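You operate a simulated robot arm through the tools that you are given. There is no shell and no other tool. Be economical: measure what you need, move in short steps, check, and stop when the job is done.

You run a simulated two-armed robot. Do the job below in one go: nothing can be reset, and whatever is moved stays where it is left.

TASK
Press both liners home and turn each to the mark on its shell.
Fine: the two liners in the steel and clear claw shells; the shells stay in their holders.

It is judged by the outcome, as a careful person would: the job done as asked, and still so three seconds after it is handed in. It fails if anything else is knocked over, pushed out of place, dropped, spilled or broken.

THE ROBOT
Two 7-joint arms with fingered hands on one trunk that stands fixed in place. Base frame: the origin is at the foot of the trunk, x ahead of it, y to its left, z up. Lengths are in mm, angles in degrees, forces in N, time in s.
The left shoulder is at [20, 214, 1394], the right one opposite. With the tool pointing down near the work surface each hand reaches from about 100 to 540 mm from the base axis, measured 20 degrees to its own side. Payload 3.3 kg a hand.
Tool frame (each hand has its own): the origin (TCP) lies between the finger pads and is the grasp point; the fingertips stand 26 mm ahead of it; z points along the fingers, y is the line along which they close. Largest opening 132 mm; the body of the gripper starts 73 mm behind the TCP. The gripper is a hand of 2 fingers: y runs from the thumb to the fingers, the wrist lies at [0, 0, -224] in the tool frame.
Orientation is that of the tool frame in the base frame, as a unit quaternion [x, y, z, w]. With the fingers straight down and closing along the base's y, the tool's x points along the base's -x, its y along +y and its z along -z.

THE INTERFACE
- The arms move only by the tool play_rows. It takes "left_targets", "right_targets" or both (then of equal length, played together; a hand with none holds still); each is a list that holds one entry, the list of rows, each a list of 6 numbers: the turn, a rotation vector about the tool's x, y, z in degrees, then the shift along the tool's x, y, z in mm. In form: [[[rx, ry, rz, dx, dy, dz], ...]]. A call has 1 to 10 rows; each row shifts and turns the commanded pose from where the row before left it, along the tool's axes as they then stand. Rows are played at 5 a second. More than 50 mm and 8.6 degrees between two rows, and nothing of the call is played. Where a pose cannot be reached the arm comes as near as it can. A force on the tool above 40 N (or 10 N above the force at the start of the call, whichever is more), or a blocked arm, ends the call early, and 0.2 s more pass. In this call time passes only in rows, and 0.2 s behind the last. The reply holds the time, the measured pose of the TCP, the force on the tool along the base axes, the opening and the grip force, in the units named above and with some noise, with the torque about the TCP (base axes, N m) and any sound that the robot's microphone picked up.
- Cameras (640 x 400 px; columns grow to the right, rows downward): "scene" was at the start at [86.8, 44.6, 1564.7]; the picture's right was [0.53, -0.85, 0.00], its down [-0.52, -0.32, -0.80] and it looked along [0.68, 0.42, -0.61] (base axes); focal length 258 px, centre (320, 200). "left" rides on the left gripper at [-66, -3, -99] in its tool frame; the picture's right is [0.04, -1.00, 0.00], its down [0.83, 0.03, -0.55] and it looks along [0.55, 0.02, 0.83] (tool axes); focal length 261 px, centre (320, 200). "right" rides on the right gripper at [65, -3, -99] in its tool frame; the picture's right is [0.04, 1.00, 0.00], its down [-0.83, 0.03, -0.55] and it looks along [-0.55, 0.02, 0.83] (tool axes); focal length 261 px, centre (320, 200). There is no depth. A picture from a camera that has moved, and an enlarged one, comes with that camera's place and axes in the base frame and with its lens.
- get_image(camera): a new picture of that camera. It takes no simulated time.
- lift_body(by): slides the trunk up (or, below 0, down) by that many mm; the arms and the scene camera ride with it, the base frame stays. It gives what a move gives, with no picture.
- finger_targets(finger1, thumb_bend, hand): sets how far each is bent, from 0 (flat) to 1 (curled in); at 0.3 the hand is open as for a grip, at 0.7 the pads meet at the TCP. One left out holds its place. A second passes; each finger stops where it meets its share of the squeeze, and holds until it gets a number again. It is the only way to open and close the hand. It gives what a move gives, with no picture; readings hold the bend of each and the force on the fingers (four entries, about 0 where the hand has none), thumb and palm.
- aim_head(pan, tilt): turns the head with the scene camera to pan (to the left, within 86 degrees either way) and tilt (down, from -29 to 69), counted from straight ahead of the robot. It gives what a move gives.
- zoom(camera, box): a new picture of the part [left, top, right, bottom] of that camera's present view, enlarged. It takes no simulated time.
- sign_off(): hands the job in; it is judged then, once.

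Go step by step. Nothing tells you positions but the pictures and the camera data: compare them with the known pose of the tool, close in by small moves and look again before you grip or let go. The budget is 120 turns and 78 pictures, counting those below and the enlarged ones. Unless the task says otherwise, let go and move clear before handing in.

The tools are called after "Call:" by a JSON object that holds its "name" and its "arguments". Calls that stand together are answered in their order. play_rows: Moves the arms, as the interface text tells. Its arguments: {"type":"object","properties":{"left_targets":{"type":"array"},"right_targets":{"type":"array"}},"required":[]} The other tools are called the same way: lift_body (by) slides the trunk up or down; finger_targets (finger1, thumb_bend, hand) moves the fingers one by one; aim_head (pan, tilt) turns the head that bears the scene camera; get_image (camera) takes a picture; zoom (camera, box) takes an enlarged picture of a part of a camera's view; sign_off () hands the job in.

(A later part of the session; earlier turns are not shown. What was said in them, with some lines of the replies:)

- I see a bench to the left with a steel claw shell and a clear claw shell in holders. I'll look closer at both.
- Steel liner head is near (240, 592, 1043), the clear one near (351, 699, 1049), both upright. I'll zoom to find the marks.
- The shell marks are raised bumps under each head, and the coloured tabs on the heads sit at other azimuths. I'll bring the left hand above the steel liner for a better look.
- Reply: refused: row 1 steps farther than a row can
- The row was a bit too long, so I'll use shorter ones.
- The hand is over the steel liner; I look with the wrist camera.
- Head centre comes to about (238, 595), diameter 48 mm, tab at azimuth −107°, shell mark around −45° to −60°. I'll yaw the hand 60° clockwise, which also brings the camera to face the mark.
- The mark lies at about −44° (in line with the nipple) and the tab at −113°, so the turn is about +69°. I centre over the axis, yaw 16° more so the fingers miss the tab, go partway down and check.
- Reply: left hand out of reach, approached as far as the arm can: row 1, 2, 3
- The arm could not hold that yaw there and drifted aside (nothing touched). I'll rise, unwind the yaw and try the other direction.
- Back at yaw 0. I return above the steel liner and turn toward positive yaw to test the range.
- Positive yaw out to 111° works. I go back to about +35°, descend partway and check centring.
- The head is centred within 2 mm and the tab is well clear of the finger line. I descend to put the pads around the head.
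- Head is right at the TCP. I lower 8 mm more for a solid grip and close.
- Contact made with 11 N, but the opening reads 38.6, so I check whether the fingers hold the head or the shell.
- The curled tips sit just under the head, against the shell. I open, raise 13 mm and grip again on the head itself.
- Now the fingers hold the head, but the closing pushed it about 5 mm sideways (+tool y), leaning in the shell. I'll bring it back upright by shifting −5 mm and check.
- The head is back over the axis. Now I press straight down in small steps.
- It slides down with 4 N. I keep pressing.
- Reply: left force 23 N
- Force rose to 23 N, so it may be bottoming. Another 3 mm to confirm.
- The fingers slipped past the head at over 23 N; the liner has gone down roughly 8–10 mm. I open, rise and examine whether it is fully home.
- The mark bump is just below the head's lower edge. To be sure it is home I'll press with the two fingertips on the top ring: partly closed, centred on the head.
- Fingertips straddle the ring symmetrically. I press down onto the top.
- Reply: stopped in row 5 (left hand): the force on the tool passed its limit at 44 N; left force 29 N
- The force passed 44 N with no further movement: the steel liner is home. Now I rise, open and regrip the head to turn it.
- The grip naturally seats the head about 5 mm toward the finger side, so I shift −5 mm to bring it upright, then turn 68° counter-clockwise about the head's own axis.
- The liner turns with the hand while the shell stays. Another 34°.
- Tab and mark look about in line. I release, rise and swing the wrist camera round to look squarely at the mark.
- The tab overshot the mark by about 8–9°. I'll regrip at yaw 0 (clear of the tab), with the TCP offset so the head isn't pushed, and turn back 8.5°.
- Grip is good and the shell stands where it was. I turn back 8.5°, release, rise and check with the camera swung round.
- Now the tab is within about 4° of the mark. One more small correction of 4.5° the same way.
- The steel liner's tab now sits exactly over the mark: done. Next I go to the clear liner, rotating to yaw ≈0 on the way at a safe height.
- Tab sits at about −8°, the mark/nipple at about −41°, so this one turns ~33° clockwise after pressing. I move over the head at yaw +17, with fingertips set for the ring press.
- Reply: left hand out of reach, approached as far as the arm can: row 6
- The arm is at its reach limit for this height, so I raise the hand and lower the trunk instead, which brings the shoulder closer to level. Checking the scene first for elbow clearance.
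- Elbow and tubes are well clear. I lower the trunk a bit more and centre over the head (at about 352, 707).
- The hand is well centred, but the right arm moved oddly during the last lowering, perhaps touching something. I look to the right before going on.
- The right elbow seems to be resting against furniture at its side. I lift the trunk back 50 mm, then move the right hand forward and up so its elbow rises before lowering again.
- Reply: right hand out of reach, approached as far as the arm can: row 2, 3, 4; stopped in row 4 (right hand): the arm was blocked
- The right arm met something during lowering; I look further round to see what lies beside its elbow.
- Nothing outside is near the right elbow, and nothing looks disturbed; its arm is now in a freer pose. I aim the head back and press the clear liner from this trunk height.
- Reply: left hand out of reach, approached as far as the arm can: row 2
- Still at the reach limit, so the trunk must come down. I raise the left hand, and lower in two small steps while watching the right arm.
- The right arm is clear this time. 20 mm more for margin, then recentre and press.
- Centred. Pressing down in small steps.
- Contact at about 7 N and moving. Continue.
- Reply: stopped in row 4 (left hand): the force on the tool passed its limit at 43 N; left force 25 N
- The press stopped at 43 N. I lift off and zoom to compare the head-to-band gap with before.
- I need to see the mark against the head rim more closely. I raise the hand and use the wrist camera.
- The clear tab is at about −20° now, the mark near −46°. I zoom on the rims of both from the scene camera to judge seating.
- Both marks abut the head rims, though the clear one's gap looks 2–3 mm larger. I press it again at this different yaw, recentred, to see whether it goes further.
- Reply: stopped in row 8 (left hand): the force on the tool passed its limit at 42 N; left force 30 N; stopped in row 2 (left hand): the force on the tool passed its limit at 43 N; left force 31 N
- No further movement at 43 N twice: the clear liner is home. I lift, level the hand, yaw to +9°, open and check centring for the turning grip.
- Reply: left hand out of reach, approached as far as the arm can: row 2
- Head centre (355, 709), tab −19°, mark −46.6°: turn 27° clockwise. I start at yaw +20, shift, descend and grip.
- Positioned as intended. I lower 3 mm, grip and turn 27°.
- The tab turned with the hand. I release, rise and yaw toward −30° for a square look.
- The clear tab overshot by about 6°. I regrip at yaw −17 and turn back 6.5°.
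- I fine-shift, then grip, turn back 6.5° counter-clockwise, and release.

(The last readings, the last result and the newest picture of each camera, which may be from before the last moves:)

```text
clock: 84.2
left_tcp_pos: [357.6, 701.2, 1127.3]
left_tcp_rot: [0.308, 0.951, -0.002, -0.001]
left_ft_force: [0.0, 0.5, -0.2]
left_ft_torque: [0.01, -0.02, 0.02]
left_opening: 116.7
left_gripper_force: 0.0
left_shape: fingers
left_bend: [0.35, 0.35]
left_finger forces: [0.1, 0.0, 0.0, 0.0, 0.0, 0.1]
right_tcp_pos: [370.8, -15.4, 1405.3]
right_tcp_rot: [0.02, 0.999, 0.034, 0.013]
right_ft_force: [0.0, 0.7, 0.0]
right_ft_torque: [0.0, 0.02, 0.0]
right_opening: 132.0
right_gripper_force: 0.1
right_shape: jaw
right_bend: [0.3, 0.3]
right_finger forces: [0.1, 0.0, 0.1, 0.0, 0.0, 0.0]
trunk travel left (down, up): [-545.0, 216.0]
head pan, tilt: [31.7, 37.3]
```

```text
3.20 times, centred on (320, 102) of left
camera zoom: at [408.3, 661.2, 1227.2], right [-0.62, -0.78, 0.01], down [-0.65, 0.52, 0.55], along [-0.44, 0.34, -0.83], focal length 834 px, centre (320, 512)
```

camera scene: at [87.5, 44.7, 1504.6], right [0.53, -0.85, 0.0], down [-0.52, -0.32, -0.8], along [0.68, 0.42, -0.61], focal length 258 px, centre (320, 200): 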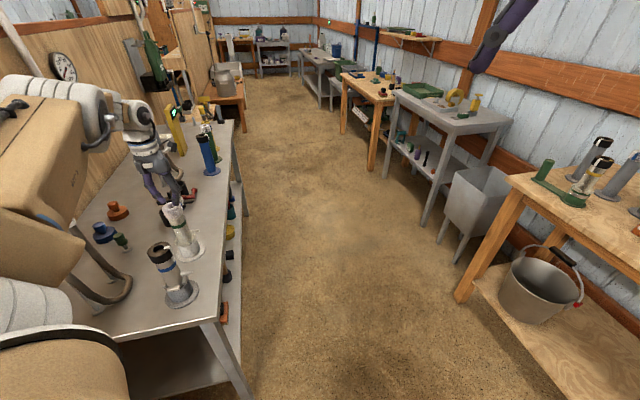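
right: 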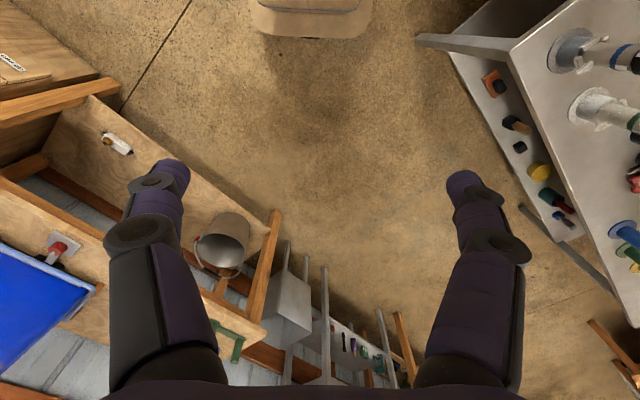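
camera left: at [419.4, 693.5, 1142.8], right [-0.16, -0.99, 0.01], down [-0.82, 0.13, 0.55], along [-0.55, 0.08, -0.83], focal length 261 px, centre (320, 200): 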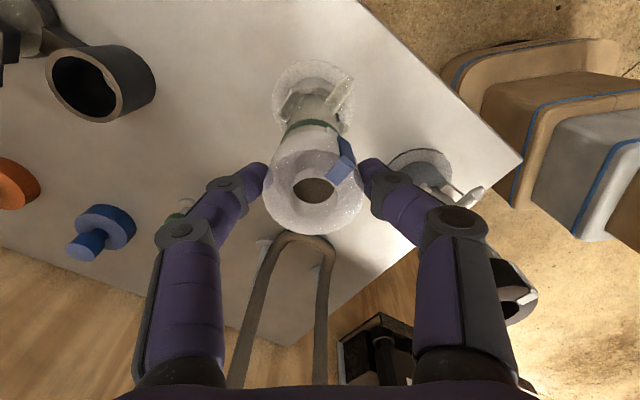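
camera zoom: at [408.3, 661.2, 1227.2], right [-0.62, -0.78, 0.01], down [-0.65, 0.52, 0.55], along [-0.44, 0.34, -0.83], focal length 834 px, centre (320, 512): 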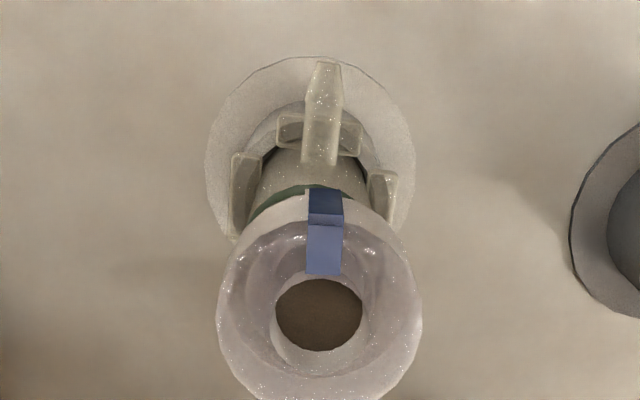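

The clear tab now covers its mark and lines up with the nipple within a couple of degrees. I raise the hand well clear and take a last look at both.

Call:
{"name": "play_rows", "arguments": {"left_targets": [[[0, 0, -8, 0, 0, -40], [0, 0, -8, 0, 0, -40], [0, 0, -8, 0, 0, -30], [0, 0, -8, 15, -20, -10], [0, 0, 0, 30, -30, 0]]]}}

Call:
{"name": "get_image", "arguments": {"camera": "left"}}

Call:
{"name": "zoom", "arguments": {"camera": "scene", "box": [100, 150, 240, 270]}}

```text
clock: 85.4
left_tcp_pos: [296.8, 645.4, 1250.6]
left_tcp_rot: [0.032, 0.999, -0.002, -0.002]
left_ft_force: [0.2, -0.6, -0.3]
left_ft_torque: [0.02, 0.02, -0.02]
left_opening: 116.8
left_gripper_force: 0.1
left_shape: fingers
left_bend: [0.35, 0.35]
left_finger forces: [0.1, 0.1, 0.0, 0.0, 0.0, 0.0]
left hand out of reach, approached as far as the arm can: row 2, 3
right_tcp_pos: [368.5, -17.3, 1405.8]
right_tcp_rot: [0.02, 0.999, 0.035, 0.013]
right_ft_force: [0.0, 0.8, 0.2]
right_ft_torque: [0.01, 0.0, 0.0]
right_opening: 132.1
right_gripper_force: 0.0
right_shape: jaw
right_bend: [0.3, 0.3]
right_finger forces: [0.1, 0.0, 0.1, 0.1, 0.1, 0.1]
trunk travel left (down, up): [-545.0, 216.0]
head pan, tilt: [31.7, 37.3]
```

```text
7 pictures are left
camera left: at [361.4, 638.1, 1348.8], right [-0.11, -0.99, 0.0], down [-0.83, 0.09, 0.55], along [-0.55, 0.06, -0.83], focal length 261 px, centre (320, 200)
```

left: 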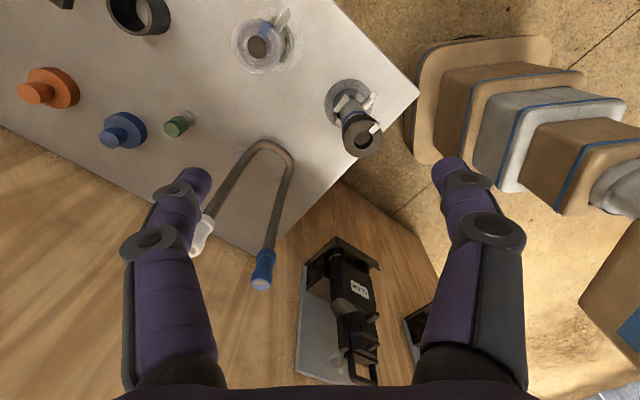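

```text
3.33 times, centred on (170, 210) of scene
camera zoom: at [89.1, 43.3, 1434.7], right [0.53, -0.85, 0.0], down [-0.52, -0.32, -0.8], along [0.68, 0.42, -0.61], focal length 858 px, centre (820, 167)
```

zoom: 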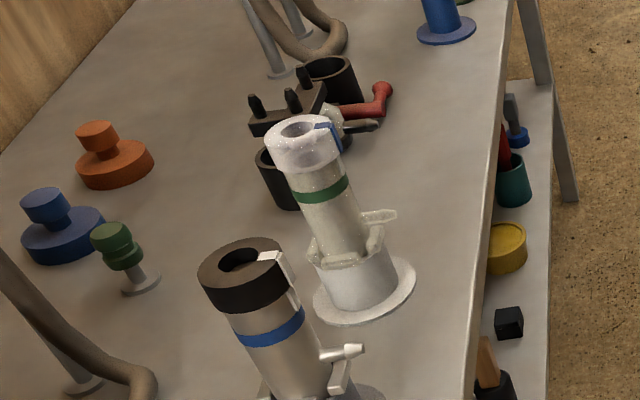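

Both stand upright in their holders and nothing else has moved. One last check that turning didn't lift either liner.

Call:
{"name": "zoom", "arguments": {"camera": "scene", "box": [158, 178, 208, 218]}}

Call:
{"name": "zoom", "arguments": {"camera": "scene", "box": [145, 215, 195, 255]}}

```text
10.00 times, centred on (183, 198) of scene
camera zoom: at [89.1, 43.3, 1434.7], right [0.53, -0.85, 0.0], down [-0.52, -0.32, -0.8], along [0.68, 0.42, -0.61], focal length 2575 px, centre (1690, 220)
```

zoom: 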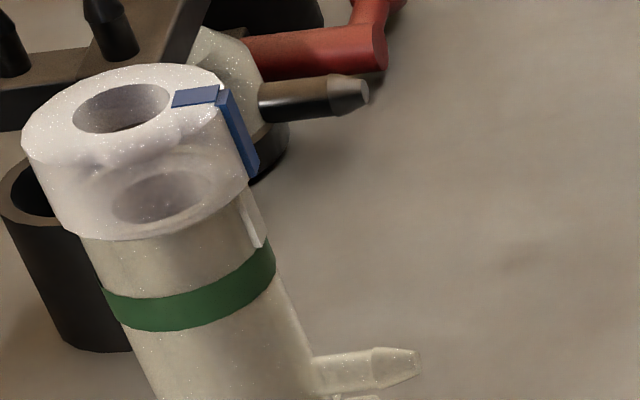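

```text
10.00 times, centred on (170, 235) of scene
camera zoom: at [89.1, 43.3, 1434.7], right [0.53, -0.85, 0.0], down [-0.52, -0.32, -0.8], along [0.68, 0.42, -0.61], focal length 2575 px, centre (1820, -150)
```

zoom: 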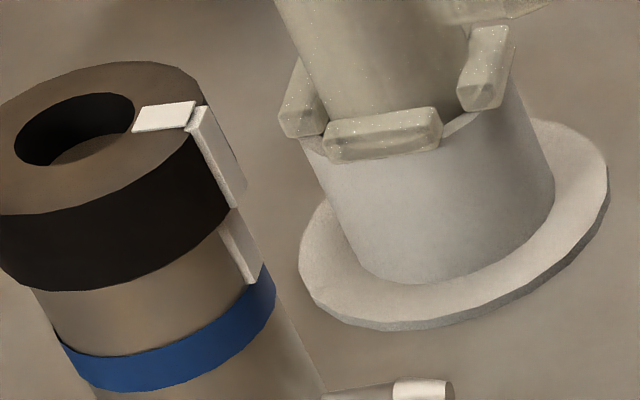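

Both liners are still seated and their tabs run straight into the shell marks, with the left hand clear. Handing in.

Call:
{"name": "sign_off", "arguments": {}}

```text
The job is handed in.
```

Both liners are pressed to a hard stop (over 40 N with no further movement) and turned to their shell marks. The steel one is in line with its mark and the clear one is within about 3°. Both shells are still in their holders.

While the trunk was being lowered, the right arm touched something I could not identify. I found nothing near it and nothing looked out of place.
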